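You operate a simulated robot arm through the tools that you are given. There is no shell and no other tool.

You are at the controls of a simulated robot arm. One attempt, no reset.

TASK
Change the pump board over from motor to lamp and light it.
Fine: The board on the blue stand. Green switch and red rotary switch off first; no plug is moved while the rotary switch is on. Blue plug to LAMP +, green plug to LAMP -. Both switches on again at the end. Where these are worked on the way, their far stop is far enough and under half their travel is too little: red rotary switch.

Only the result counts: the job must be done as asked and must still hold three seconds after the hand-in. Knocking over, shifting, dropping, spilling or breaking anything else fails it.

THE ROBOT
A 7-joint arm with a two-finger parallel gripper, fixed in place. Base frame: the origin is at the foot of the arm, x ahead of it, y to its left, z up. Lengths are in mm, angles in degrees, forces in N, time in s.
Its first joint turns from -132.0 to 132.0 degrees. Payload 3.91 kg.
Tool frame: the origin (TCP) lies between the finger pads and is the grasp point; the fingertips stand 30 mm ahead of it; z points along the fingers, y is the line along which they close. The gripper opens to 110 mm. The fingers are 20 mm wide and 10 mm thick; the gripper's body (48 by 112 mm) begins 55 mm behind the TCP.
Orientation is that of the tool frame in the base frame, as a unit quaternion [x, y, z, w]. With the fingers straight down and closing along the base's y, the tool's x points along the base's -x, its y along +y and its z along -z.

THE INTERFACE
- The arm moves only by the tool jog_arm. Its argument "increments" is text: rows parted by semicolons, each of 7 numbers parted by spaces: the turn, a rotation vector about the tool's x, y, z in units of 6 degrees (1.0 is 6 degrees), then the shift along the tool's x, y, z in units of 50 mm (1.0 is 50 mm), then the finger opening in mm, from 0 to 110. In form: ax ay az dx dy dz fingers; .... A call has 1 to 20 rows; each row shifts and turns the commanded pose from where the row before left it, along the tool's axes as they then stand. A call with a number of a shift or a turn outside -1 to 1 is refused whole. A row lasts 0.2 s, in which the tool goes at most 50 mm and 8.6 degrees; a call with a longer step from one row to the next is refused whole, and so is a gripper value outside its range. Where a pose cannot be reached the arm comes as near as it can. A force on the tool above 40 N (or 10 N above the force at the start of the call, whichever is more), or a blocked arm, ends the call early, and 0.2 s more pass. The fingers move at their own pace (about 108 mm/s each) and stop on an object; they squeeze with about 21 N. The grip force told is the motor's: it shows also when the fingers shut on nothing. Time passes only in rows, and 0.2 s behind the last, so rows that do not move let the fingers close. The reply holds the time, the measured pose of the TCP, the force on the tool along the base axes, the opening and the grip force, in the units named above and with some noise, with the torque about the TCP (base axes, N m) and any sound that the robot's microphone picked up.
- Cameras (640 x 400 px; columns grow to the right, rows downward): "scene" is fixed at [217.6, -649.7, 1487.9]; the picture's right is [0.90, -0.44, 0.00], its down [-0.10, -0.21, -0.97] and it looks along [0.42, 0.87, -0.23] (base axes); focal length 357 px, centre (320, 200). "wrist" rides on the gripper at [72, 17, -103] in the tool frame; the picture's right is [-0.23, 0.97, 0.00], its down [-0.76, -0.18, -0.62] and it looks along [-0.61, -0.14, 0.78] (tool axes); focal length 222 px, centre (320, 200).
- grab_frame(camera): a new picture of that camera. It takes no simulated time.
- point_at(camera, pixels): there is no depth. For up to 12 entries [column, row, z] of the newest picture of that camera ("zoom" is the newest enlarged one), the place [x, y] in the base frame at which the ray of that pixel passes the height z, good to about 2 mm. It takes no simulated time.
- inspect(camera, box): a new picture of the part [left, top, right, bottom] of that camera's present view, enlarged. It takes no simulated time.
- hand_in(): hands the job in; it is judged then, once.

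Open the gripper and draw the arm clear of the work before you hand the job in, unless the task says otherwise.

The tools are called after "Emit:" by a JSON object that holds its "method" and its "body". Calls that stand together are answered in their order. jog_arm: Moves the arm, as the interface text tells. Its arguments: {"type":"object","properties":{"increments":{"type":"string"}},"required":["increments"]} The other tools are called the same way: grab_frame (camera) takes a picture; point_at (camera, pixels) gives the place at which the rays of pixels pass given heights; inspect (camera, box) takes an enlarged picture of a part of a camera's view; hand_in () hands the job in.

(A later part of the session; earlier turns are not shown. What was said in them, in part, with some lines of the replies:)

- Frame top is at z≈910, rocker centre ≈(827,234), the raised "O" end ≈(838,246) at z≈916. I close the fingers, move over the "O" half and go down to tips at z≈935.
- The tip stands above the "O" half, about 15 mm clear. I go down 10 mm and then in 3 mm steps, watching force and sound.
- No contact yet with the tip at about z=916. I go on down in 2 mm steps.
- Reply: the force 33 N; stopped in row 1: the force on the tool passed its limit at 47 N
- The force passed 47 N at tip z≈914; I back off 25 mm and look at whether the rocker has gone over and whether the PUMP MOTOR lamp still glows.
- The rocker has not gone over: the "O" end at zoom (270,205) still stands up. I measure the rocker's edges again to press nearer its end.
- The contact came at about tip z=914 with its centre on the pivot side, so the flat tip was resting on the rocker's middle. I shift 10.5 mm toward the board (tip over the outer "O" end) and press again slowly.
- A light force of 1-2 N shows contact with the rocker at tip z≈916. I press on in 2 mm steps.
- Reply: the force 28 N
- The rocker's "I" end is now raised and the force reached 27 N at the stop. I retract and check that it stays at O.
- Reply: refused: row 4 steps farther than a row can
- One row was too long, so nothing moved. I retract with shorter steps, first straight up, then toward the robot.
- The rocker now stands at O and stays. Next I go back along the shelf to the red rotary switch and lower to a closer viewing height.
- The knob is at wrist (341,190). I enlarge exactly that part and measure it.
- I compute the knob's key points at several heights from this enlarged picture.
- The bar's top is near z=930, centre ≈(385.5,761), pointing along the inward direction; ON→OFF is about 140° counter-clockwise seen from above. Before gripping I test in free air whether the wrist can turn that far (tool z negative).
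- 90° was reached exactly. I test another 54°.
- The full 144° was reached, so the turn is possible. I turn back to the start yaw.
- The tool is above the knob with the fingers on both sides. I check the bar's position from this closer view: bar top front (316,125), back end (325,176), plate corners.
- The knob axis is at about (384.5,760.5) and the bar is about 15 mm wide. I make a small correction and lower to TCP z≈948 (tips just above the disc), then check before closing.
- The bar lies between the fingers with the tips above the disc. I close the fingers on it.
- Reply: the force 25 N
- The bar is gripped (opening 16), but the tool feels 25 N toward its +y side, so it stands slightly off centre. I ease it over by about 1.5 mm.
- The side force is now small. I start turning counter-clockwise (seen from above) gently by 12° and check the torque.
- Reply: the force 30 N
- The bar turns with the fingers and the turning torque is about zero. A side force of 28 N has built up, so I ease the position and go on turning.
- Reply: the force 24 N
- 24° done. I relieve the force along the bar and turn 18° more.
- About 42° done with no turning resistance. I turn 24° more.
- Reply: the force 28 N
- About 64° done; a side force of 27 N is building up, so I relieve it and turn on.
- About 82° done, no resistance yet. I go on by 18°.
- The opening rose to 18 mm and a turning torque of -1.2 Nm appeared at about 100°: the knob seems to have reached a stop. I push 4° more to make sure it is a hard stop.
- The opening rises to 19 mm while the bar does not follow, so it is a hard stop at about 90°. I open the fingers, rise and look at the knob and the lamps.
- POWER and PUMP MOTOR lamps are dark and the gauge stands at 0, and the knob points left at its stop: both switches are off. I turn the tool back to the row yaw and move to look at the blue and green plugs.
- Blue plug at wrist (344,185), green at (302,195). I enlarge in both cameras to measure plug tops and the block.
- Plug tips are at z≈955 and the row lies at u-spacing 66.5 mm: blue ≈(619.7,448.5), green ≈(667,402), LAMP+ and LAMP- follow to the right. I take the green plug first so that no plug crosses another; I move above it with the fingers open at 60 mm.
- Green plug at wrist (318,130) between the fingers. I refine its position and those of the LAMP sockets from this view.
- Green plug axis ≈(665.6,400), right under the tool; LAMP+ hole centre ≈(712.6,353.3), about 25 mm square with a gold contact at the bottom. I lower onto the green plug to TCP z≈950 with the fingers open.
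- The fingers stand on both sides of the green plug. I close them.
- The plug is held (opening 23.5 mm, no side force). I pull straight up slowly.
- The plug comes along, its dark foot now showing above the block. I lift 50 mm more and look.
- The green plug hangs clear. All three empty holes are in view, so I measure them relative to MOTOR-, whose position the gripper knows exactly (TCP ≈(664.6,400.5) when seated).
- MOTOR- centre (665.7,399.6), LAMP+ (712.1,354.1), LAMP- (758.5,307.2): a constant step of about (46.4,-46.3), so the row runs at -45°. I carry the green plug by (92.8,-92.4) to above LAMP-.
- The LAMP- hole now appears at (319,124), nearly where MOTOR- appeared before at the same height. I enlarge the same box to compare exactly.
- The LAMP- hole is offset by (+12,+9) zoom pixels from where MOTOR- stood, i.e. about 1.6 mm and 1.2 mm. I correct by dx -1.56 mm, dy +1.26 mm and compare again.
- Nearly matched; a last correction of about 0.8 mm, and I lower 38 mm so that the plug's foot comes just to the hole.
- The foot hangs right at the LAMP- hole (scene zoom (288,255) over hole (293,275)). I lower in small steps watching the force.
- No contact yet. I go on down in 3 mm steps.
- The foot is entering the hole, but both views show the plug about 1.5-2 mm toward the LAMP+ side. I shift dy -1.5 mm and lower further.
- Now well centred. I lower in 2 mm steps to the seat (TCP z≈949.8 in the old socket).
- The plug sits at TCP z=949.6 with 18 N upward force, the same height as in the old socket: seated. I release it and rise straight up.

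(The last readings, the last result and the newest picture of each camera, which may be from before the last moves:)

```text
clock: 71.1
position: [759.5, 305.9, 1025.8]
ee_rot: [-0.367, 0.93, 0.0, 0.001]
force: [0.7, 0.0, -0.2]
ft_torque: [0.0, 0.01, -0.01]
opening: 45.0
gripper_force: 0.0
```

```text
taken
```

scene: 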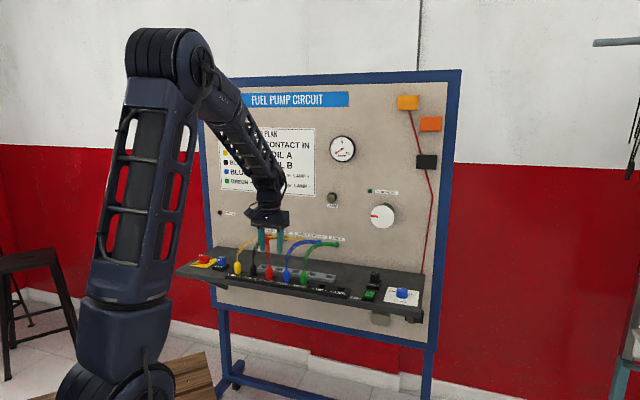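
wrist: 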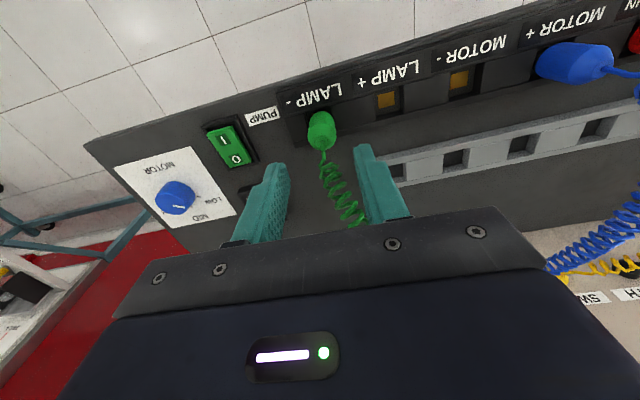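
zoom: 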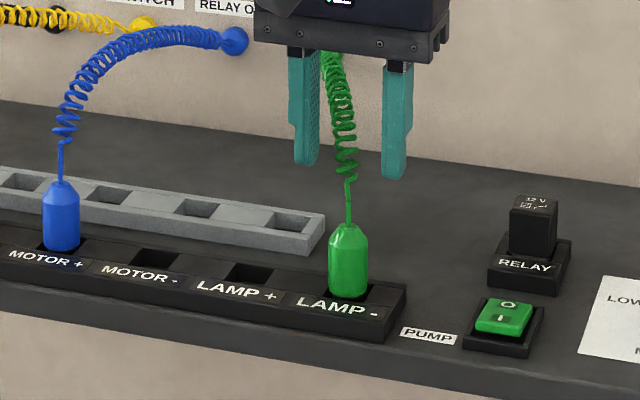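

The green plug stands upright in LAMP-. From the two measured seats the row step is about (47.3,-46.5), so blue is near (617.5,447.3) and LAMP+ at (711.8,354.0). I rise, move above the blue plug and lower to z≈1012.

Emit:
{"method": "jog_arm", "body": {"increments": "0 0 0 0 0 -0.9 60; 0 0 0 0 0 -0.3 60; 0 0 0 0.03 0.799 0 60; 0 0 0 0.03 0.799 0 60; 0 0 0 0.03 0.799 0 60; 0 0 0 0.03 0.799 0 60; 0 0 0 0.03 0.799 0 60; 0 0 0 0 0 0 60; 0 0 0 0 0 0.75 60; 0 0 0 0 0 0.75 60; 0 0 0 0 0 0 60; 0 0 0 0 0 0 60"}}

Emit:
{"method": "grab_frame", "body": {"camera": "wrist"}}

Emit:
{"method": "inspect", "body": {"camera": "wrist", "box": [280, 100, 360, 160]}}

Emit:
{"method": "inspect", "body": {"camera": "scene", "box": [260, 230, 350, 305]}}

```text
clock: 73.7
position: [617.9, 449.0, 1012.1]
ee_rot: [-0.367, 0.93, 0.001, 0.001]
force: [-0.6, 0.0, -0.1]
ft_torque: [-0.01, 0.0, 0.02]
opening: 60.2
gripper_force: 0.1
```

```text
taken
```

wrist: 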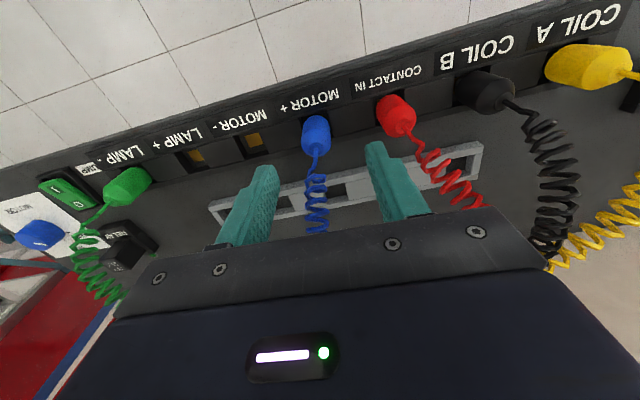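

```text
6.67 times, centred on (320, 130) of wrist
```

zoom: 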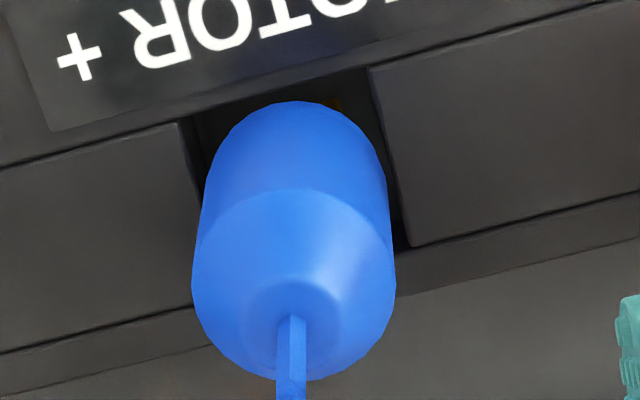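

```text
5.33 times, centred on (305, 268) of scene
```

zoom: 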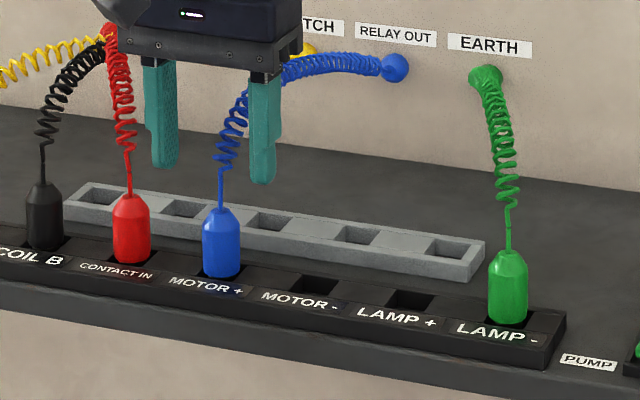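

Emit:
{"method": "inspect", "body": {"camera": "wrist", "box": [280, 100, 360, 160]}}

Emit:
{"method": "point_at", "body": {"camera": "zoom", "pixels": [[293, 310, 956], [293, 282, 945], [192, 270, 945], [395, 262, 945], [185, 122, 915], [370, 68, 915], [410, 245, 915]]}}

```text
6.67 times, centred on (320, 130) of wrist
```

zoom: 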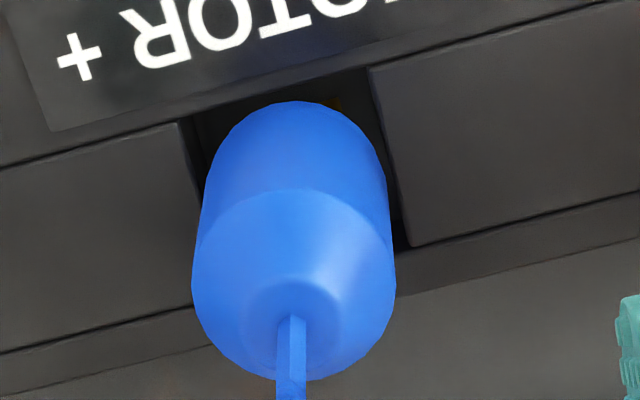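

```text
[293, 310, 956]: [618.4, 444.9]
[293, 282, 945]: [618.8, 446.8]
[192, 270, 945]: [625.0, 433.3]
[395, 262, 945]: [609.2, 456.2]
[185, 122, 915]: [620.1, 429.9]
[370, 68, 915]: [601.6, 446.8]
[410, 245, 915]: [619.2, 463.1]
```

The blue plug's axis is at about (618.5,445.8), roughly 2 mm to the -y side of the tool. I correct and lower onto it.

Emit:
{"method": "jog_arm", "body": {"increments": "0 0 0 -0.01 -0.045 0 50; 0 0 0 0 0 0.5 50; 0 0 0 0 0 0.4 50; 0 0 0 0 0 0.2 50; 0 0 0 0 0 0.13 50; 0 0 0 0 0 0 50"}}

Emit:
{"method": "grab_frame", "body": {"camera": "wrist"}}

Emit:
{"method": "inspect", "body": {"camera": "scene", "box": [265, 245, 335, 300]}}

```text
clock: 75.1
position: [619.4, 447.5, 949.6]
ee_rot: [-0.366, 0.93, 0.001, 0.002]
force: [-0.3, -1.0, -0.1]
ft_torque: [0.02, 0.0, -0.02]
opening: 50.0
gripper_force: 0.0
```

```text
taken
```

wrist: 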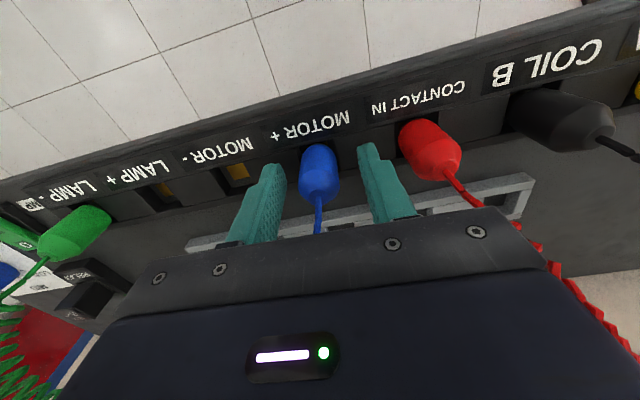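

```text
7.27 times, centred on (300, 272) of scene
```

zoom: 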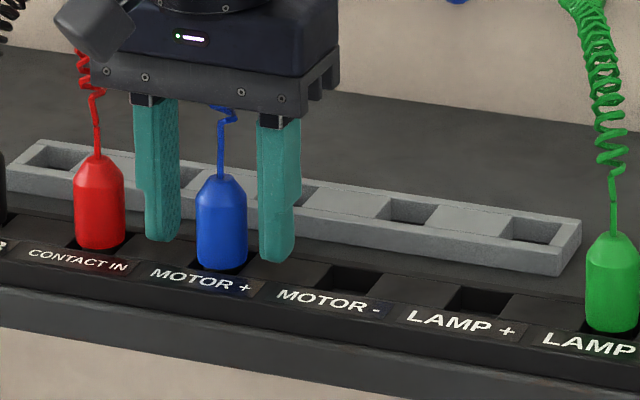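

The blue plug is at the same place in view as the green one was (319,173). I close the fingers.

Emit:
{"method": "jog_arm", "body": {"increments": "0 0 0 0 0 0 30; 0 0 0 0 0 0 0; 0 0 0 0 0 0 0; 0 0 0 0 0 0 0"}}

Emit:
{"method": "inspect", "body": {"camera": "wrist", "box": [270, 110, 370, 190]}}

```text
clock: 76.1
position: [618.5, 446.4, 948.8]
ee_rot: [-0.367, 0.93, 0.001, 0.002]
force: [-0.7, 0.0, -0.5]
ft_torque: [0.05, -0.02, -0.03]
opening: 23.4
gripper_force: 21.4
```

```text
5.00 times, centred on (320, 150) of wrist
```

zoom: 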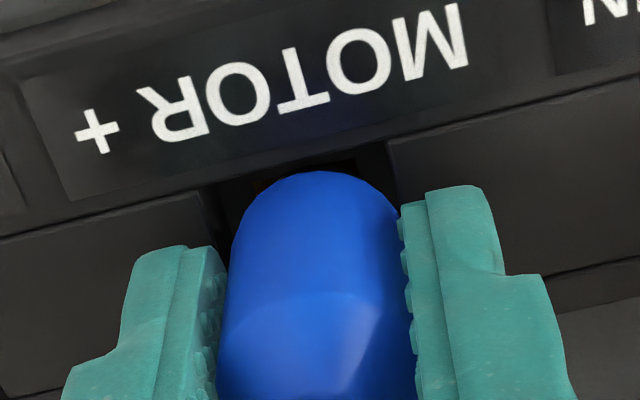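

Held (23.4 mm, no side force). I lift it straight up by 60 mm and take a reference picture of the MOTOR+ hole.

Emit:
{"method": "jog_arm", "body": {"increments": "0 0 0 0 0 -0.1 0; 0 0 0 0 0 -0.2 0; 0 0 0 0 0 -0.4 0; 0 0 0 0 0 -0.5 0; 0 0 0 0 0 0 0; 0 0 0 0 0 0 0"}}

Emit:
{"method": "inspect", "body": {"camera": "wrist", "box": [285, 95, 355, 150]}}

Emit:
{"method": "inspect", "body": {"camera": "scene", "box": [260, 230, 350, 305]}}

```text
clock: 77.5
position: [619.1, 448.3, 1006.6]
ee_rot: [-0.367, 0.93, 0.001, 0.001]
force: [0.0, 0.3, -0.5]
ft_torque: [-0.01, -0.02, -0.04]
opening: 23.4
gripper_force: 20.8
```

```text
7.27 times, centred on (320, 122) of wrist
```

zoom: 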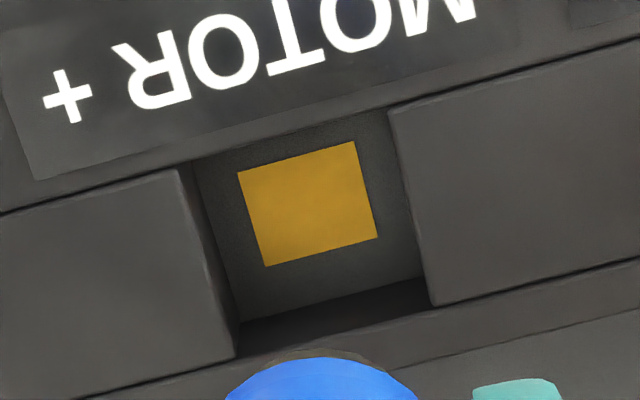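

```text
5.33 times, centred on (305, 268) of scene
```

zoom: 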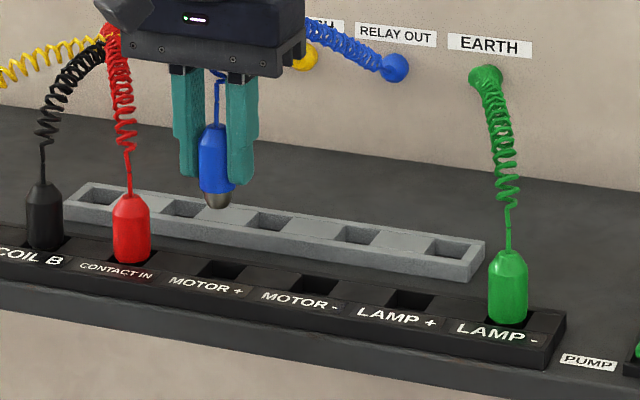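

The blue plug is free. The same shift that took green from MOTOR- to LAMP- (dx -5.9, dy -131.9 mm) takes blue to LAMP+; I move there at this height and compare the hole picture.

Emit:
{"method": "jog_arm", "body": {"increments": "0 0 0 -0.039 -0.879 0 0; 0 0 0 -0.039 -0.879 0 0; 0 0 0 -0.039 -0.88 0 0; 0 0 0 0 0 0 0; 0 0 0 0 0 0 0"}}

Emit:
{"method": "inspect", "body": {"camera": "wrist", "box": [285, 95, 355, 150]}}

Emit:
{"method": "inspect", "body": {"camera": "scene", "box": [290, 235, 370, 305]}}

Emit:
{"method": "grab_frame", "body": {"camera": "wrist"}}

```text
clock: 78.7
position: [712.0, 356.4, 1008.9]
ee_rot: [-0.367, 0.93, 0.001, 0.002]
force: [-0.4, 0.6, -0.9]
ft_torque: [-0.02, -0.02, -0.04]
opening: 23.5
gripper_force: 20.9
```

```text
7.27 times, centred on (320, 122) of wrist
```

zoom: 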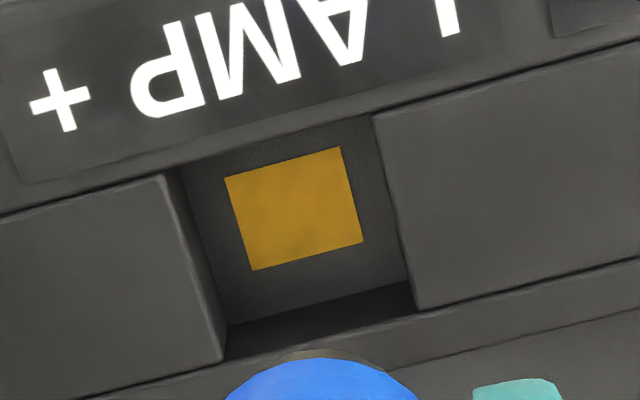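

```text
5.71 times, centred on (330, 270) of scene
```

zoom: 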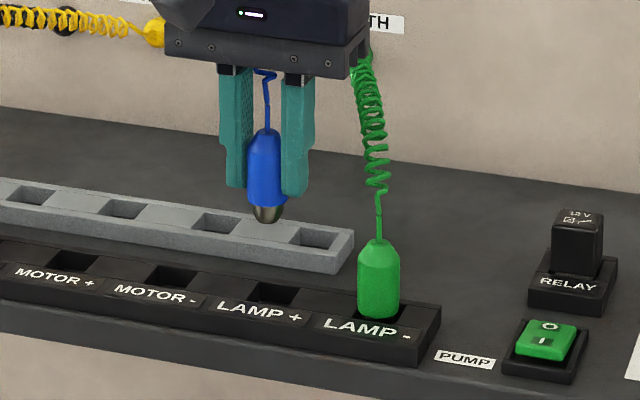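

```text
taken
```

wrist: 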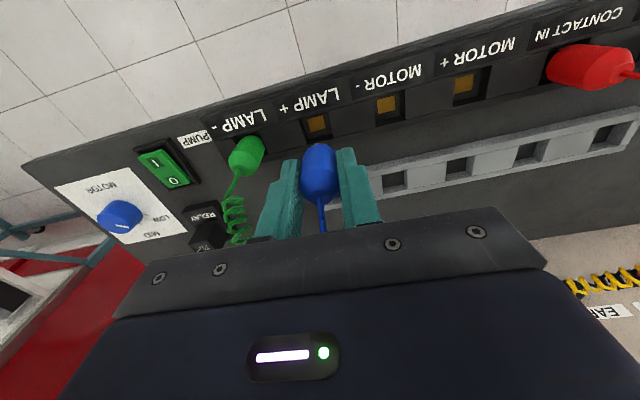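

Compared with the MOTOR+ reference the hole is off by (-13,+5) zoom pixels, i.e. about 1.7 mm. I correct dy -1.7 mm and lower 38 mm.

Emit:
{"method": "jog_arm", "body": {"increments": "0 0 0 -0.004 -0.034 0 0; 0 0 0 0 0 0.3 0; 0 0 0 0 0 0.3 0; 0 0 0 0 0 0.2 0; 0 0 0 0 0 0.08 0; 0 0 0 0 0 0 0; 0 0 0 0 0 0 0"}}

Emit:
{"method": "inspect", "body": {"camera": "wrist", "box": [270, 110, 370, 190]}}

Emit:
{"method": "inspect", "body": {"camera": "scene", "box": [305, 260, 345, 295]}}

```text
clock: 80.3
position: [714.2, 353.9, 965.0]
ee_rot: [-0.366, 0.931, 0.0, 0.002]
force: [1.0, 0.4, -0.3]
ft_torque: [0.0, -0.01, 0.02]
opening: 23.4
gripper_force: 21.8
```

```text
5.00 times, centred on (320, 150) of wrist
```

zoom: 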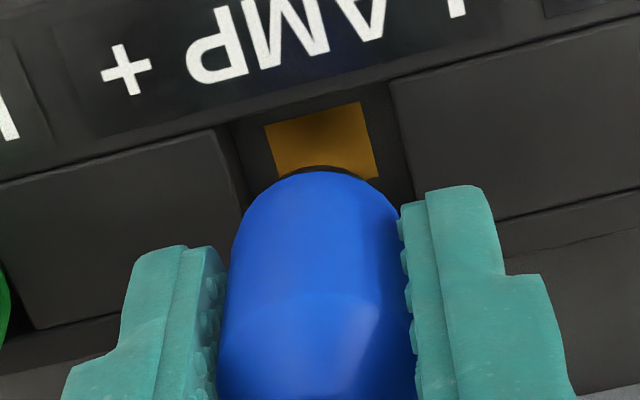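

```text
11.43 times, centred on (325, 278) of scene
```

zoom: 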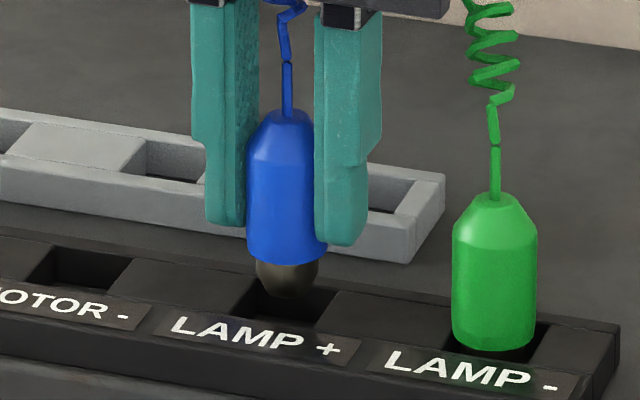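

In the scene view the foot (x≈287) is centred on the LAMP+ hole (x≈286). I lower in small steps.

Emit:
{"method": "jog_arm", "body": {"increments": "0 0 0 0 0 0.08 0; 0 0 0 0 0 0.08 0; 0 0 0 0 0 0 0"}}

Emit:
{"method": "inspect", "body": {"camera": "wrist", "box": [270, 110, 370, 190]}}

Emit:
{"method": "inspect", "body": {"camera": "scene", "box": [305, 260, 345, 295]}}

```text
clock: 81.1
position: [714.5, 355.5, 956.5]
ee_rot: [-0.366, 0.931, 0.0, 0.002]
force: [-0.3, -0.4, 0.4]
ft_torque: [-0.01, 0.01, 0.0]
opening: 22.9
gripper_force: 21.3
```

```text
5.00 times, centred on (320, 150) of wrist
```

zoom: 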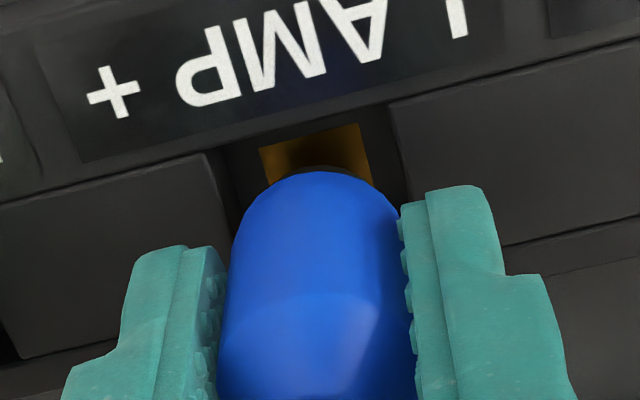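

```text
11.43 times, centred on (325, 278) of scene
```

zoom: 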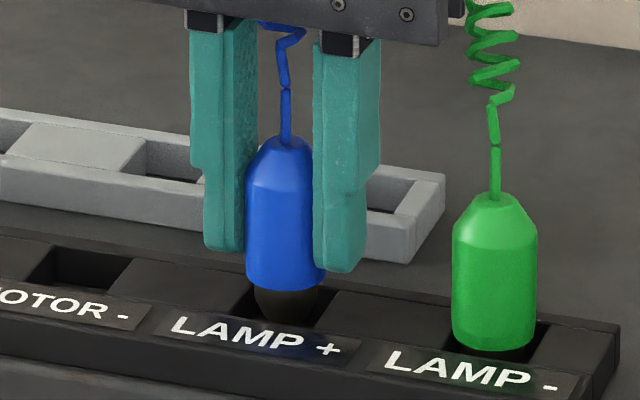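

Emit:
{"method": "jog_arm", "body": {"increments": "0 0 0 0 0 0.06 0; 0 0 0 0 0 0 0"}}

Emit:
{"method": "jog_arm", "body": {"increments": "0 0 0 0 0 0.06 0; 0 0 0 0 0 0 0"}}

Emit:
{"method": "jog_arm", "body": {"increments": "0 0 0 0 0 0.04 0; 0 0 0 0 0 0 0"}}

Emit:
{"method": "inspect", "body": {"camera": "scene", "box": [305, 260, 345, 295]}}

```text
clock: 81.7
position: [715.7, 354.4, 954.0]
ee_rot: [-0.367, 0.93, 0.002, 0.002]
force: [-0.6, 0.5, -0.3]
ft_torque: [0.04, 0.01, 0.01]
opening: 23.6
gripper_force: 20.6
```

```text
clock: 82.3
position: [714.8, 355.3, 950.7]
ee_rot: [-0.366, 0.931, 0.001, 0.002]
force: [-0.1, 0.8, -1.4]
ft_torque: [-0.02, 0.01, 0.02]
opening: 23.3
gripper_force: 21.0
```

```text
clock: 82.9
position: [714.8, 354.8, 948.9]
ee_rot: [-0.367, 0.93, 0.001, 0.002]
force: [-0.4, -0.1, 3.2]
ft_torque: [0.0, 0.0, 0.0]
opening: 23.4
gripper_force: 20.8
```

```text
11.43 times, centred on (325, 278) of scene
```

zoom: 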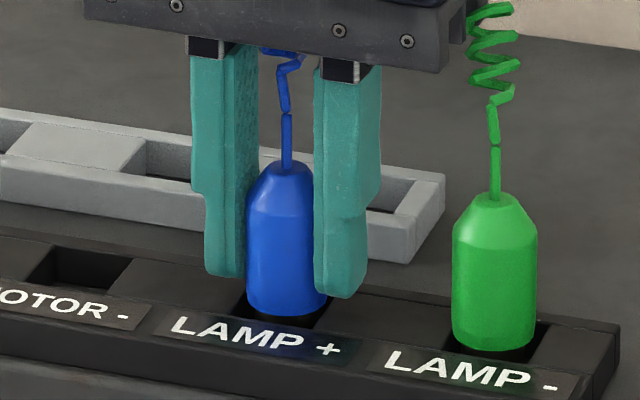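

The bottom is just touched (3 N at z=948.9). I press 1 mm more to seat it, then release and rise straight up.

Emit:
{"method": "jog_arm", "body": {"increments": "0 0 0 0 0 0.03 0; 0 0 0 0 0 0 0"}}

Emit:
{"method": "jog_arm", "body": {"increments": "0 0 0 0 0 -0.03 24; 0 0 0 0 0 0 45; 0 0 0 0 0 0 45; 0 0 0 0 0 -0.3 45; 0 0 0 0 0 -0.8 45; 0 0 0 0 0 -0.8 45; 0 0 0 0 0 -0.8 45; 0 0 0 0 0 0 45"}}

Emit:
{"method": "inspect", "body": {"camera": "scene", "box": [300, 245, 370, 300]}}

Emit:
{"method": "grab_frame", "body": {"camera": "wrist"}}

```text
clock: 83.5
position: [715.8, 354.5, 949.2]
ee_rot: [-0.366, 0.931, -0.001, 0.003]
force: [-2.3, 1.1, 19.1]
ft_torque: [0.05, 0.11, -0.02]
opening: 23.3
gripper_force: 21.0
```

```text
clock: 85.3
position: [716.7, 354.6, 1084.1]
ee_rot: [-0.366, 0.93, 0.0, 0.002]
force: [0.0, -0.2, 0.1]
ft_torque: [-0.01, 0.02, 0.02]
opening: 45.2
gripper_force: 0.1
```

```text
7.27 times, centred on (335, 272) of scene
```

zoom: 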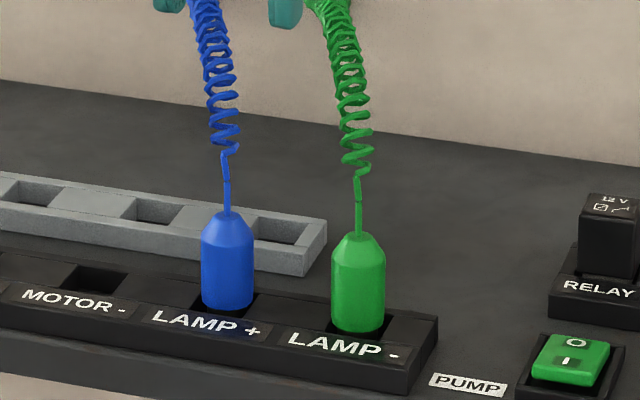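

```text
taken
```

wrist: 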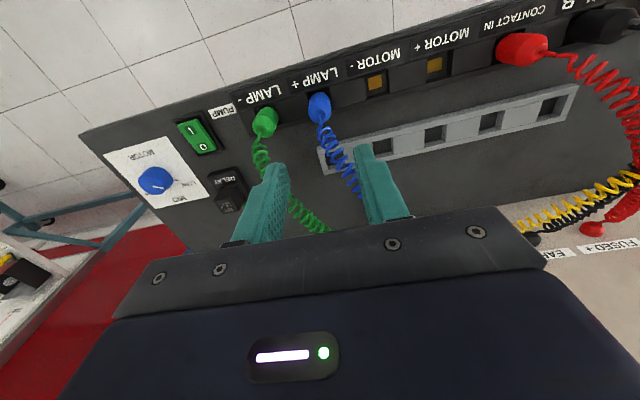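

Both plugs stand upright in LAMP+ and LAMP-. Now I go back to the red rotary switch at (384.5,760.5) at safe height, and then turn the tool by 92° to line up with the bar.

Emit:
{"method": "jog_arm", "body": {"increments": "0 0 0 -0.063 0.952 0 50; 0 0 0 -0.063 0.952 0 50; 0 0 0 -0.063 0.952 0 50; 0 0 0 -0.063 0.952 0 50; 0 0 0 -0.063 0.952 0 50; 0 0 0 -0.063 0.952 0 50; 0 0 0 -0.063 0.952 0 50; 0 0 0 -0.063 0.952 0 50; 0 0 0 -0.063 0.952 0 50; 0 0 0 -0.063 0.952 0 50; 0 0 0 -0.063 0.952 0 50; 0 0 0 0 0 0 50"}}

Emit:
{"method": "jog_arm", "body": {"increments": "0 0 -0.957 0 0 0 50; 0 0 -0.957 0 0 0 50; 0 0 -0.957 0 0 0 50; 0 0 -0.957 0 0 0 50; 0 0 -0.957 0 0 0 50; 0 0 -0.957 0 0 0 50; 0 0 -0.957 0 0 0 50; 0 0 -0.957 0 0 0 50; 0 0 -0.957 0 0 0 50; 0 0 -0.957 0 0 0 50; 0 0 -0.957 0 0 0 50; 0 0 -0.957 0 0 0 50; 0 0 -0.957 0 0 0 50; 0 0 -0.957 0 0 0 50; 0 0 -0.957 0 0 0 50; 0 0 -0.957 0 0 0 50; 0 0 0 0 0 0 50; 0 0 0 0 0 0 50"}}

Emit:
{"method": "grab_frame", "body": {"camera": "wrist"}}

Emit:
{"method": "grab_frame", "body": {"camera": "scene"}}

```text
clock: 87.9
position: [383.7, 759.4, 1082.4]
ee_rot: [-0.366, 0.93, 0.0, 0.001]
force: [-0.4, 0.6, 0.1]
ft_torque: [-0.04, -0.01, 0.02]
opening: 50.1
gripper_force: 0.0
```

```text
clock: 91.7
position: [381.8, 759.6, 1083.1]
ee_rot: [0.924, -0.383, 0.001, -0.002]
force: [0.3, 0.3, 1.3]
ft_torque: [0.0, 0.02, -0.04]
opening: 49.9
gripper_force: 0.0
```

```text
taken
```

wrist: 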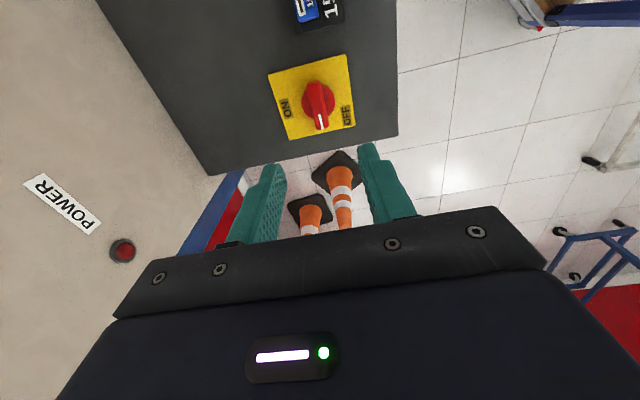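

```text
taken
```

scene: 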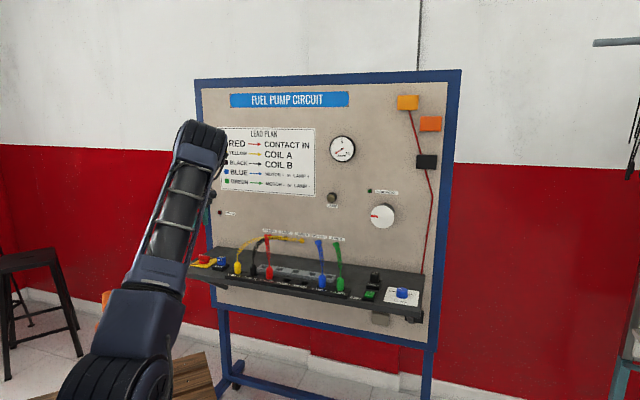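

The tool is at yaw 135°, above the knob at wrist (319,103). I enlarge and measure the bar.

Emit:
{"method": "inspect", "body": {"camera": "wrist", "box": [255, 45, 375, 145]}}

Emit:
{"method": "point_at", "body": {"camera": "zoom", "pixels": [[320, 200, 930]]}}

```text
4.00 times, centred on (315, 95) of wrist
```

zoom: 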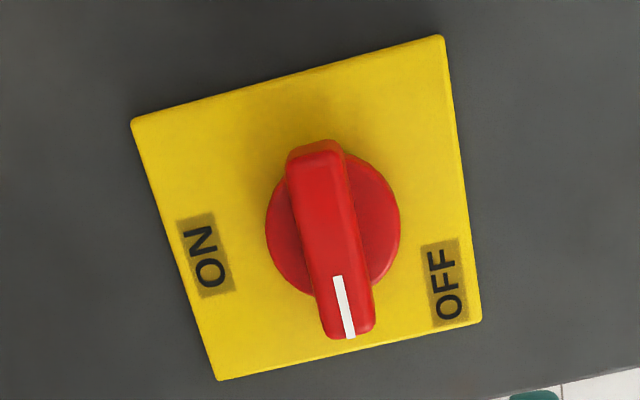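

```text
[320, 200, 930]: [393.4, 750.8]
```

Emit:
{"method": "point_at", "body": {"camera": "zoom", "pixels": [[316, 158, 930], [346, 335, 930], [133, 122, 903], [440, 36, 903], [480, 322, 903], [220, 379, 903], [288, 160, 930], [343, 150, 930], [324, 336, 930], [374, 326, 930]]}}

```text
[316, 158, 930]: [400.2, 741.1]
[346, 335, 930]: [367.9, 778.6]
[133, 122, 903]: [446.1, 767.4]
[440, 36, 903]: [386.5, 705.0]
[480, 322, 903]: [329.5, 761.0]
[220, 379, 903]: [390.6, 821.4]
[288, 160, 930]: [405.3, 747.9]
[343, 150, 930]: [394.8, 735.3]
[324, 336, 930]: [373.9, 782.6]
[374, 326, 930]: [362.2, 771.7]
```

The knob axis is at (384.2,760) and the bar along about 133°. I lower over the bar to TCP z≈948.5 with 50 mm opening.

Emit:
{"method": "jog_arm", "body": {"increments": "0 0 0 0 -0.02 0.9 50; 0 0 0 0 0 0.9 50; 0 0 0 0 0 0.5 50; 0 0 0 0 0 0.2 50; 0 0 0 0 0 0 50"}}

Emit:
{"method": "jog_arm", "body": {"increments": "0 0 0 0 0 0.12 50; 0 0 0 0 0 0.07 50; 0 0 0 0 0 0 50"}}

Emit:
{"method": "grab_frame", "body": {"camera": "wrist"}}

```text
clock: 92.9
position: [383.1, 760.7, 958.3]
ee_rot: [0.924, -0.383, 0.002, 0.0]
force: [-0.2, 0.7, -0.7]
ft_torque: [0.04, 0.02, -0.01]
opening: 49.9
gripper_force: 0.0
```

```text
clock: 93.7
position: [383.0, 760.0, 948.8]
ee_rot: [0.924, -0.383, 0.001, -0.002]
force: [-0.7, 0.4, -0.9]
ft_torque: [-0.01, 0.0, 0.0]
opening: 50.2
gripper_force: 0.1
```

```text
taken
```

wrist: 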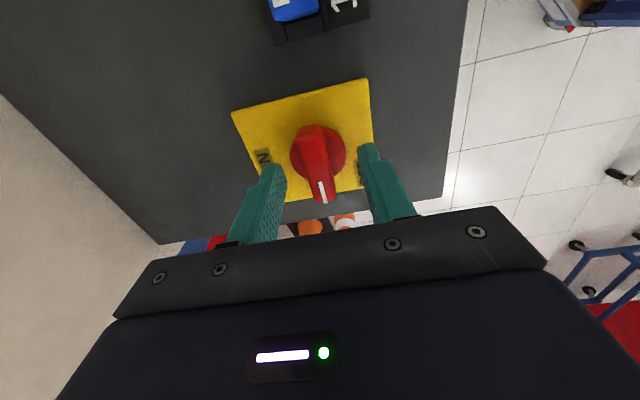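

The bar at (320,165) lies centred between the fingers. I close on it.

Emit:
{"method": "jog_arm", "body": {"increments": "0 0 0 0 0 0 24; 0 0 0 0 0 0 0; 0 0 0 0 0 0 0; 0 0 0 0 0 0 0"}}

```text
clock: 94.7
position: [385.2, 760.9, 949.2]
ee_rot: [0.923, -0.384, 0.0, -0.003]
force: [9.1, 17.3, -1.3]
ft_torque: [0.42, 0.27, 0.05]
opening: 15.7
gripper_force: 44.7
```

Gripped at 15.7 mm with a 19 N push toward tool -y; I ease over by about 1.4 mm and begin the turn clockwise (tool z positive).

Emit:
{"method": "jog_arm", "body": {"increments": "0 0 0 0 -0.028 0 0; 0 0 0 0 0 0 0"}}

Emit:
{"method": "jog_arm", "body": {"increments": "0 0 0.5 0 0 0 0; 0 0 0.5 0 0 0 0; 0 0 0.5 0 0 0 0; 0 0 0.5 0 0 0 0; 0 0 0 0 0 0 0"}}

```text
clock: 95.3
position: [384.0, 760.9, 948.8]
ee_rot: [0.923, -0.384, 0.001, -0.001]
force: [2.4, -2.5, 2.7]
ft_torque: [0.34, 0.83, 0.0]
opening: 16.2
gripper_force: 45.5
```

```text
clock: 96.5
position: [384.1, 762.1, 948.7]
ee_rot: [0.878, -0.478, 0.002, -0.002]
force: [-4.8, -13.4, -1.4]
ft_torque: [-0.14, 0.55, -0.01]
opening: 16.0
gripper_force: 44.6
```

The knob follows with no resistance. I turn 24° more.

Emit:
{"method": "jog_arm", "body": {"increments": "0 0 0.6 0 0 0 0; 0 0 0.6 0 0 0 0; 0 0 0.6 0 0 0 0; 0 0 0.6 0 0 0 0; 0 0 0.6 0 0 0 0; 0 0 0.6 0 0 0 0; 0 0 0 0 0 0 0"}}

```text
clock: 98.1
position: [384.9, 762.0, 948.7]
ee_rot: [0.773, -0.635, 0.0, -0.002]
force: [-8.6, -10.6, -0.7]
ft_torque: [-1.45, 0.23, -0.02]
opening: 15.9
gripper_force: 44.9
```

Emit:
{"method": "jog_arm", "body": {"increments": "0 0 0 0.012 0.014 0 0; 0 0 0.6 0 0 0 0; 0 0 0.6 0 0 0 0; 0 0 0.6 0 0 0 0; 0 0 0.6 0 0 0 0; 0 0 0.6 0 0 0 0; 0 0 0.6 0 0 0 0; 0 0 0 0 0 0 0"}}

Emit:
{"method": "inspect", "body": {"camera": "scene", "box": [185, 205, 245, 285]}}

```text
clock: 99.9
position: [386.0, 761.6, 948.9]
ee_rot: [-0.64, 0.769, 0.0, 0.002]
force: [12.2, 15.7, -0.8]
ft_torque: [1.26, -0.13, 0.01]
opening: 16.0
gripper_force: 45.1
```

```text
5.00 times, centred on (215, 245) of scene
```

zoom: 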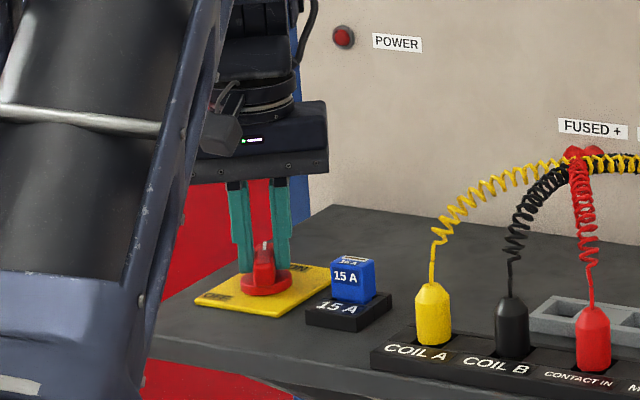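

About 55° done; POWER is not yet lit. I relieve the force and turn 24° more.

Emit:
{"method": "jog_arm", "body": {"increments": "0 0 0 -0.02 -0.012 0 0; 0 0 0.6 0 0 0 0; 0 0 0.6 0 0 0 0; 0 0 0.6 0 0 0 0; 0 0 0.6 0 0 0 0; 0 0 0.6 0 0 0 0; 0 0 0.6 0 0 0 0; 0 0 0 0 0 0 0"}}

Emit:
{"method": "inspect", "body": {"camera": "scene", "box": [185, 205, 245, 285]}}

```text
clock: 101.7
position: [385.9, 761.5, 948.6]
ee_rot: [-0.485, 0.875, 0.0, 0.002]
force: [20.5, -14.6, 3.6]
ft_torque: [-0.46, -0.2, 0.05]
opening: 16.1
gripper_force: 44.7
```

```text
5.00 times, centred on (215, 245) of scene
```

zoom: 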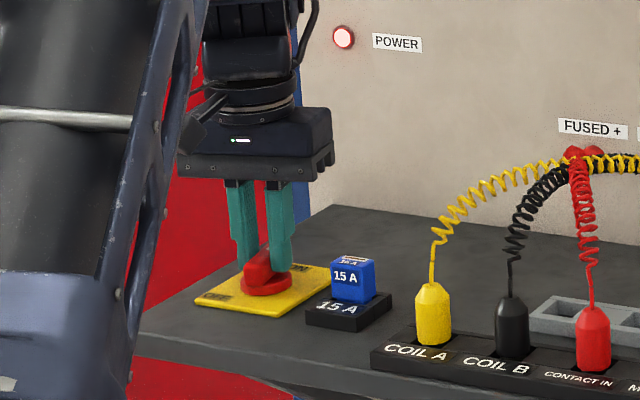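

POWER is lit at about 77°. I relieve the side force and turn on to the stop (about 15° more).

Emit:
{"method": "jog_arm", "body": {"increments": "0 0 0 0 -0.03 0 0; 0 0 0.5 0 0 0 0; 0 0 0.5 0 0 0 0; 0 0 0.5 0 0 0 0; 0 0 0.5 0 0 0 0; 0 0 0 0 0 0 0"}}

Emit:
{"method": "jog_arm", "body": {"increments": "0 0 0.4 0 0 0 0; 0 0 0.3 0 0 0 0; 0 0 0 0 0 0 0"}}

```text
clock: 103.1
position: [386.0, 761.2, 948.7]
ee_rot: [-0.391, 0.92, 0.0, 0.002]
force: [15.4, 5.5, -9.8]
ft_torque: [1.12, -1.13, -0.03]
opening: 16.3
gripper_force: 45.5
```

```text
clock: 103.9
position: [386.3, 761.0, 949.2]
ee_rot: [-0.357, 0.934, -0.001, 0.002]
force: [11.6, -3.0, -8.0]
ft_torque: [-0.24, 0.43, 1.14]
opening: 16.6
gripper_force: 44.8
```

The torque of 1.1 Nm shows the ON stop is reached. I open the fingers, rise, and look at the knob and lamps.

Emit:
{"method": "jog_arm", "body": {"increments": "0 0 0 0 0 0 50; 0 0 0 0 0 0 50; 0 0 0 0 0 -0.5 50; 0 0 0 0 0 -0.8 50; 0 0 0 0 0 -0.8 50; 0 0 0 0 0 -0.8 50; 0 0 -0.53 0 0 0 50; 0 0 0 0 0 0 50"}}

Emit:
{"method": "grab_frame", "body": {"camera": "wrist"}}

Emit:
{"method": "inspect", "body": {"camera": "scene", "box": [185, 205, 245, 285]}}

```text
clock: 105.7
position: [385.7, 761.5, 1093.4]
ee_rot: [-0.384, 0.924, 0.001, 0.001]
force: [-0.6, -0.1, 0.4]
ft_torque: [0.01, -0.01, -0.05]
opening: 50.3
gripper_force: 0.0
```

```text
taken
```

wrist: 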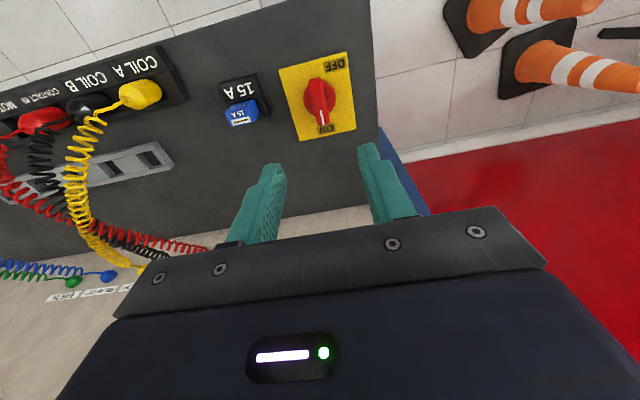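

```text
5.00 times, centred on (215, 245) of scene
```

zoom: 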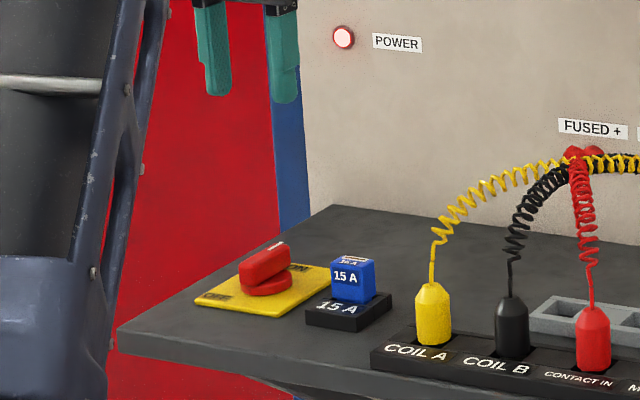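

The knob points to ON and POWER glows. I close the fingers and travel to above the "I" end of the green switch, target (813.5,221).

Emit:
{"method": "jog_arm", "body": {"increments": "0 0 0 0.106 -0.913 0 0; 0 0 0 0.106 -0.913 0 0; 0 0 0 0.106 -0.913 0 0; 0 0 0 0.106 -0.913 0 0; 0 0 0 0.106 -0.913 0 0; 0 0 0 0.106 -0.913 0 0; 0 0 0 0.106 -0.913 0 0; 0 0 0 0.106 -0.913 0 0; 0 0 0 0.106 -0.913 0 0; 0 0 0 0.106 -0.913 0 0; 0 0 0 0.106 -0.913 0 0; 0 0 0 0.106 -0.913 0 0; 0 0 0 0.106 -0.913 0 0; 0 0 0 0.106 -0.913 0 0; 0 0 0 0.106 -0.913 0 0; 0 0 0 0 0 0 0; 0 0 0 0 0 0.9 0; 0 0 0 0 0 0.7 0; 0 0 0 0 0 0.7 0; 0 0 0 0 0 0 0"}}

Emit:
{"method": "grab_frame", "body": {"camera": "wrist"}}

Emit:
{"method": "inspect", "body": {"camera": "scene", "box": [345, 260, 405, 310]}}

```text
clock: 109.9
position: [810.9, 222.0, 977.2]
ee_rot: [-0.383, 0.924, 0.0, 0.002]
force: [0.1, -0.7, -0.7]
ft_torque: [0.01, -0.02, -0.01]
opening: 0.0
gripper_force: 21.2
```

```text
taken
```

wrist: 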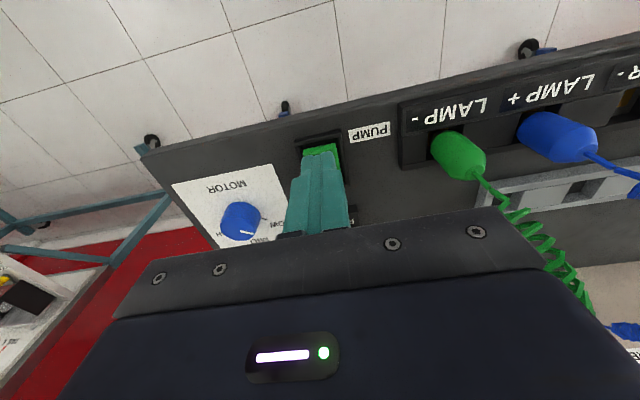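

```text
8.00 times, centred on (375, 285) of scene
```

zoom: 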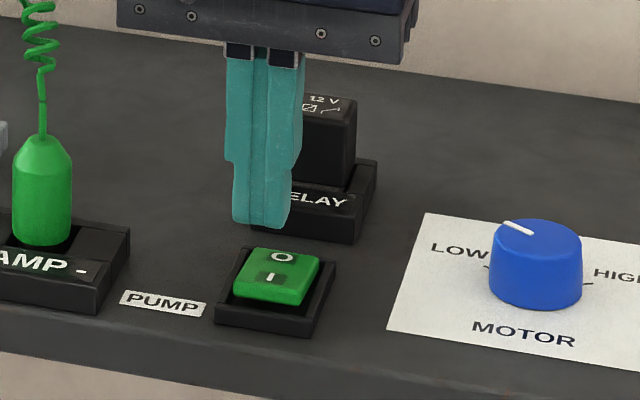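

The tip is above the "I" end, which is the raised end now. I adjust 1.5 mm and lower to just above it, then press in small steps.

Emit:
{"method": "jog_arm", "body": {"increments": "0 0 0 -0.01 -0.03 0.3 0; 0 0 0 0 0 0.2 0; 0 0 0 0 0 0.06 0; 0 0 0 0 0 0 0"}}

Emit:
{"method": "jog_arm", "body": {"increments": "0 0 0 0 0 0.04 0; 0 0 0 0 0 0 0"}}

Emit:
{"method": "inspect", "body": {"camera": "scene", "box": [345, 260, 405, 310]}}

```text
clock: 110.9
position: [814.5, 221.8, 950.1]
ee_rot: [-0.382, 0.924, 0.0, 0.001]
force: [0.3, -0.6, 0.1]
ft_torque: [0.01, 0.06, 0.02]
opening: 0.0
gripper_force: 20.7
```

```text
clock: 111.5
position: [814.3, 221.1, 949.2]
ee_rot: [-0.384, 0.924, -0.001, 0.002]
force: [0.3, -0.1, -0.1]
ft_torque: [0.02, -0.01, 0.0]
opening: 0.0
gripper_force: 20.8
```

```text
8.00 times, centred on (375, 285) of scene
```

zoom: 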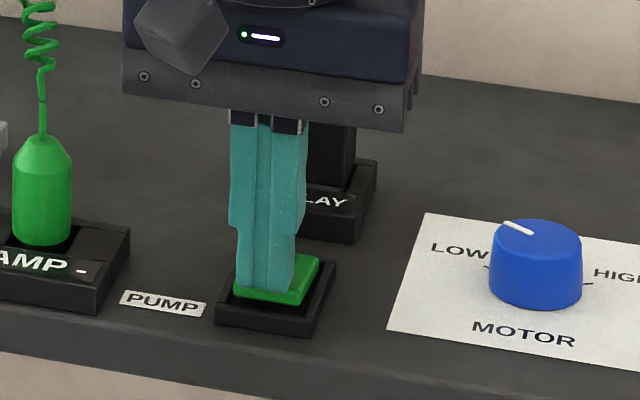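

Emit:
{"method": "jog_arm", "body": {"increments": "0 0 0 0 0 0.05 0; 0 0 0 0 0 0 0"}}

Emit:
{"method": "jog_arm", "body": {"increments": "0 0 0 0 0 0.05 0; 0 0 0 0 0 0 0"}}

Emit:
{"method": "jog_arm", "body": {"increments": "0 0 0 0 0 0.04 0; 0 0 0 0 0 0 0"}}

Emit:
{"method": "inspect", "body": {"camera": "scene", "box": [345, 260, 405, 310]}}

```text
clock: 112.1
position: [816.1, 221.6, 946.4]
ee_rot: [-0.383, 0.924, -0.001, 0.002]
force: [-2.6, -0.6, 1.1]
ft_torque: [0.02, 0.03, 0.02]
opening: 0.1
gripper_force: 20.7
```

```text
clock: 112.7
position: [814.9, 220.1, 945.7]
ee_rot: [-0.383, 0.924, -0.001, 0.002]
force: [-0.4, -0.3, 0.6]
ft_torque: [0.01, 0.01, 0.0]
opening: 0.0
gripper_force: 20.6
```

```text
clock: 113.3
position: [815.3, 220.7, 942.2]
ee_rot: [-0.383, 0.924, 0.0, 0.002]
force: [0.1, 0.0, 0.9]
ft_torque: [0.0, 0.01, -0.01]
opening: 0.0
gripper_force: 20.5
```

```text
8.00 times, centred on (375, 285) of scene
```

zoom: 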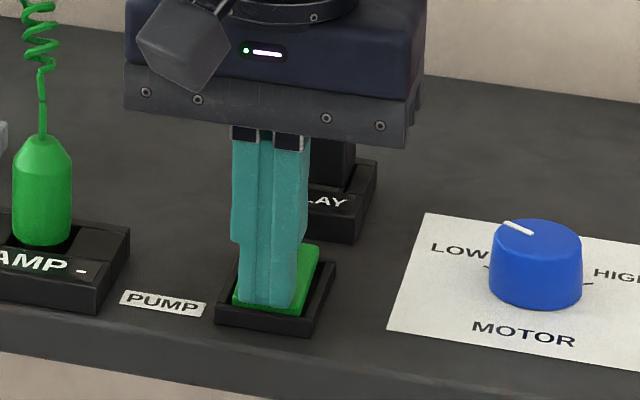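

The rocker is tipping over (its back end is now up). I press on to the firm stop.

Emit:
{"method": "jog_arm", "body": {"increments": "0 0 0 0 0 0.03 0; 0 0 0 0 0 0 0"}}

Emit:
{"method": "jog_arm", "body": {"increments": "0 0 0 0 0 0.02 0; 0 0 0 0 0 0 0"}}

Emit:
{"method": "grab_frame", "body": {"camera": "scene"}}

```text
clock: 113.9
position: [815.8, 220.1, 943.3]
ee_rot: [-0.382, 0.924, 0.0, 0.002]
force: [-5.8, -4.8, 14.3]
ft_torque: [-0.04, 0.09, 0.03]
opening: 0.1
gripper_force: 20.8
```

```text
clock: 114.5
position: [815.0, 220.4, 941.1]
ee_rot: [-0.383, 0.924, 0.0, 0.003]
force: [-11.8, -12.2, 34.9]
ft_torque: [-0.09, 0.09, 0.17]
opening: 0.0
gripper_force: 20.9
```

```text
taken
```

scene: 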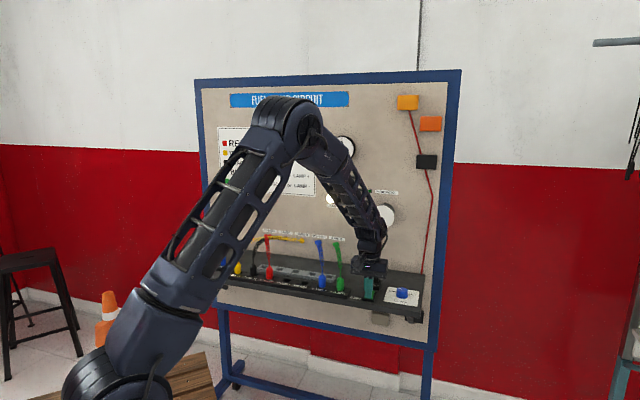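

A firm stop at 35 N, and the lamp at (330,198) seems to shine. I retract straight up and then toward the robot.

Emit:
{"method": "jog_arm", "body": {"increments": "0 0 0 0 0 -0.4 0; 0 0 0 0 0 -0.9 0; 0 0 0 0 0 -0.9 0; 0 0 0 0 0 -0.9 0; 0 0 0 0 0 -0.9 0; 0 0 0 0.9 0 0 40; 0 0 0 0.9 0 0 60; 0 0 0 0.9 0 0 60; 0 0 0 0 0 0 60; 0 0 0 0 0 0 60"}}

Emit:
{"method": "grab_frame", "body": {"camera": "scene"}}

Emit:
{"method": "inspect", "body": {"camera": "scene", "box": [340, 260, 410, 315]}}

Emit:
{"method": "inspect", "body": {"camera": "scene", "box": [200, 110, 440, 250]}}

Emit:
{"method": "grab_frame", "body": {"camera": "wrist"}}

```text
clock: 116.7
position: [719.7, 124.0, 1137.3]
ee_rot: [-0.383, 0.924, 0.0, 0.002]
force: [0.5, -0.1, 1.1]
ft_torque: [0.02, -0.01, 0.0]
opening: 59.9
gripper_force: 0.0
```

```text
taken
```

scene: 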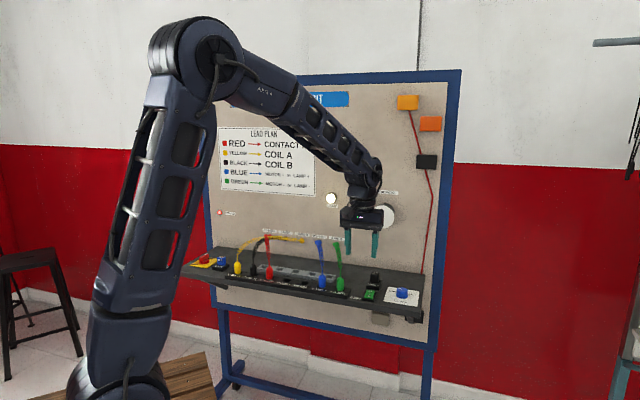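

```text
7.27 times, centred on (375, 288) of scene
```

zoom: 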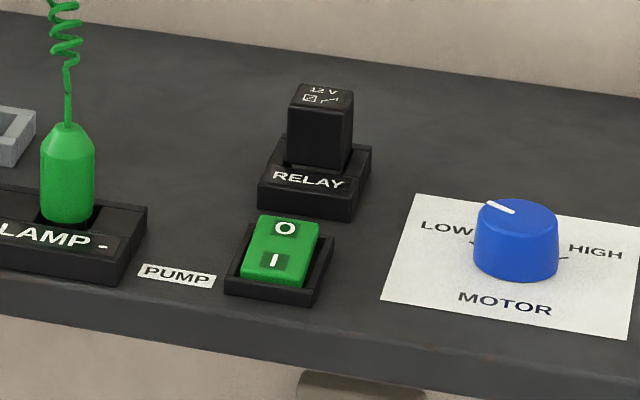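

```text
2.67 times, centred on (320, 180) of scene
```

zoom: 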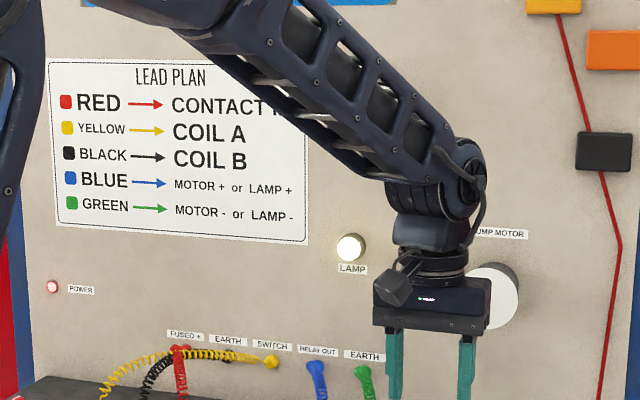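

```text
taken
```

wrist: 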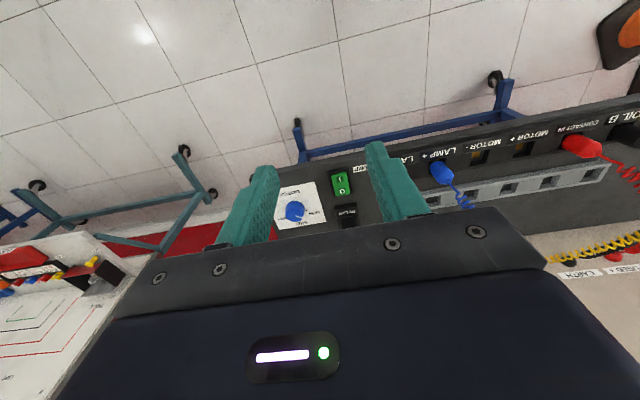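

LAMP and POWER shine, the rocker stands at I, and both plugs are in place. I draw the arm farther back, open the gripper, wait a little and check once more before handing in.

Emit:
{"method": "jog_arm", "body": {"increments": "0 0 0 0.8 0 -0.3 90; 0 0 0 0.8 0 -0.3 90; 0 0 0 0 0 0 90; 0 0 0 0 0 0 90; 0 0 0 0 0 0 90; 0 0 0 0 0 0 90; 0 0 0 0 0 0 90; 0 0 0 0 0 0 90; 0 0 0 0 0 0 90; 0 0 0 0 0 0 90; 0 0 0 0 0 0 90; 0 0 0 0 0 0 90"}}

Emit:
{"method": "grab_frame", "body": {"camera": "scene"}}

Emit:
{"method": "inspect", "body": {"camera": "scene", "box": [175, 180, 425, 325]}}

Emit:
{"method": "inspect", "body": {"camera": "scene", "box": [290, 240, 360, 305]}}

```text
clock: 119.3
position: [661.9, 67.4, 1167.6]
ee_rot: [-0.382, 0.924, 0.0, 0.002]
force: [-0.8, -0.3, -1.0]
ft_torque: [0.01, -0.01, -0.01]
opening: 90.1
gripper_force: 0.0
```

```text
taken
```

scene: 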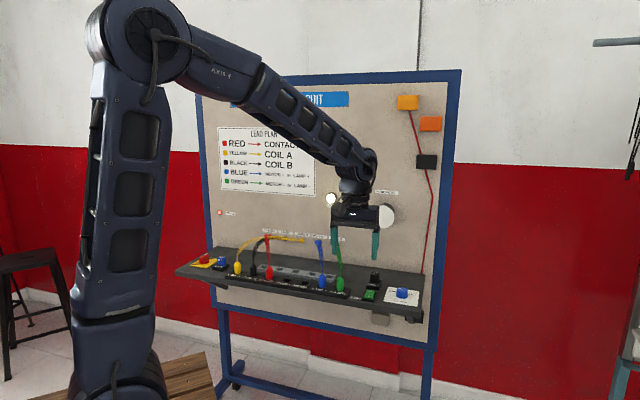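

```text
2.56 times, centred on (300, 252) of scene
```

zoom: 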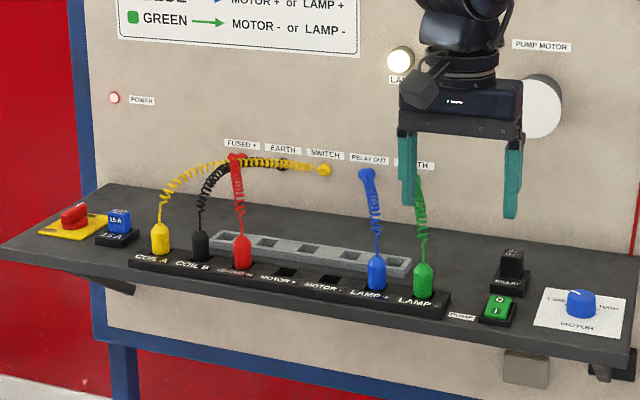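

```text
6.15 times, centred on (325, 272) of scene
```

zoom: 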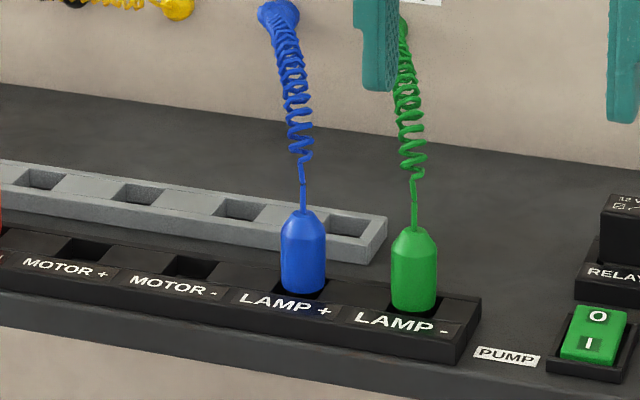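

The lamp is still lit after several seconds. Blue sits in LAMP+, green in LAMP-, both switches are on, everything else is untouched, and the arm is clear with its gripper open. I hand the job in.

Emit:
{"method": "hand_in", "body": {}}

```text
The job is handed in.
```

The pump board is changed over from motor to lamp, and the lamp is lit. I have handed the job in, but no verdict has come back yet.

- **Order:** I turned the green switch off, then the red rotary switch. The POWER and PUMP MOTOR lamps were dark before I moved any plug.
- **Plugs:** Green is in LAMP - and blue is in LAMP +. Both went in to the same depth they had in the motor sockets.
- **Switches back on:** I turned the rotary switch to its ON stop first, then pressed the green switch to I.
- **At hand-in:** LAMP and POWER were lit and stayed lit for several seconds. The arm was clear of the board with the gripper open, and I saw nothing else moved in the final pictures.

My first press on the green switch was too close to its pivot. It reached 47 N without switching, so I moved nearer the end and pressed again. The pictures afterwards showed no damage.
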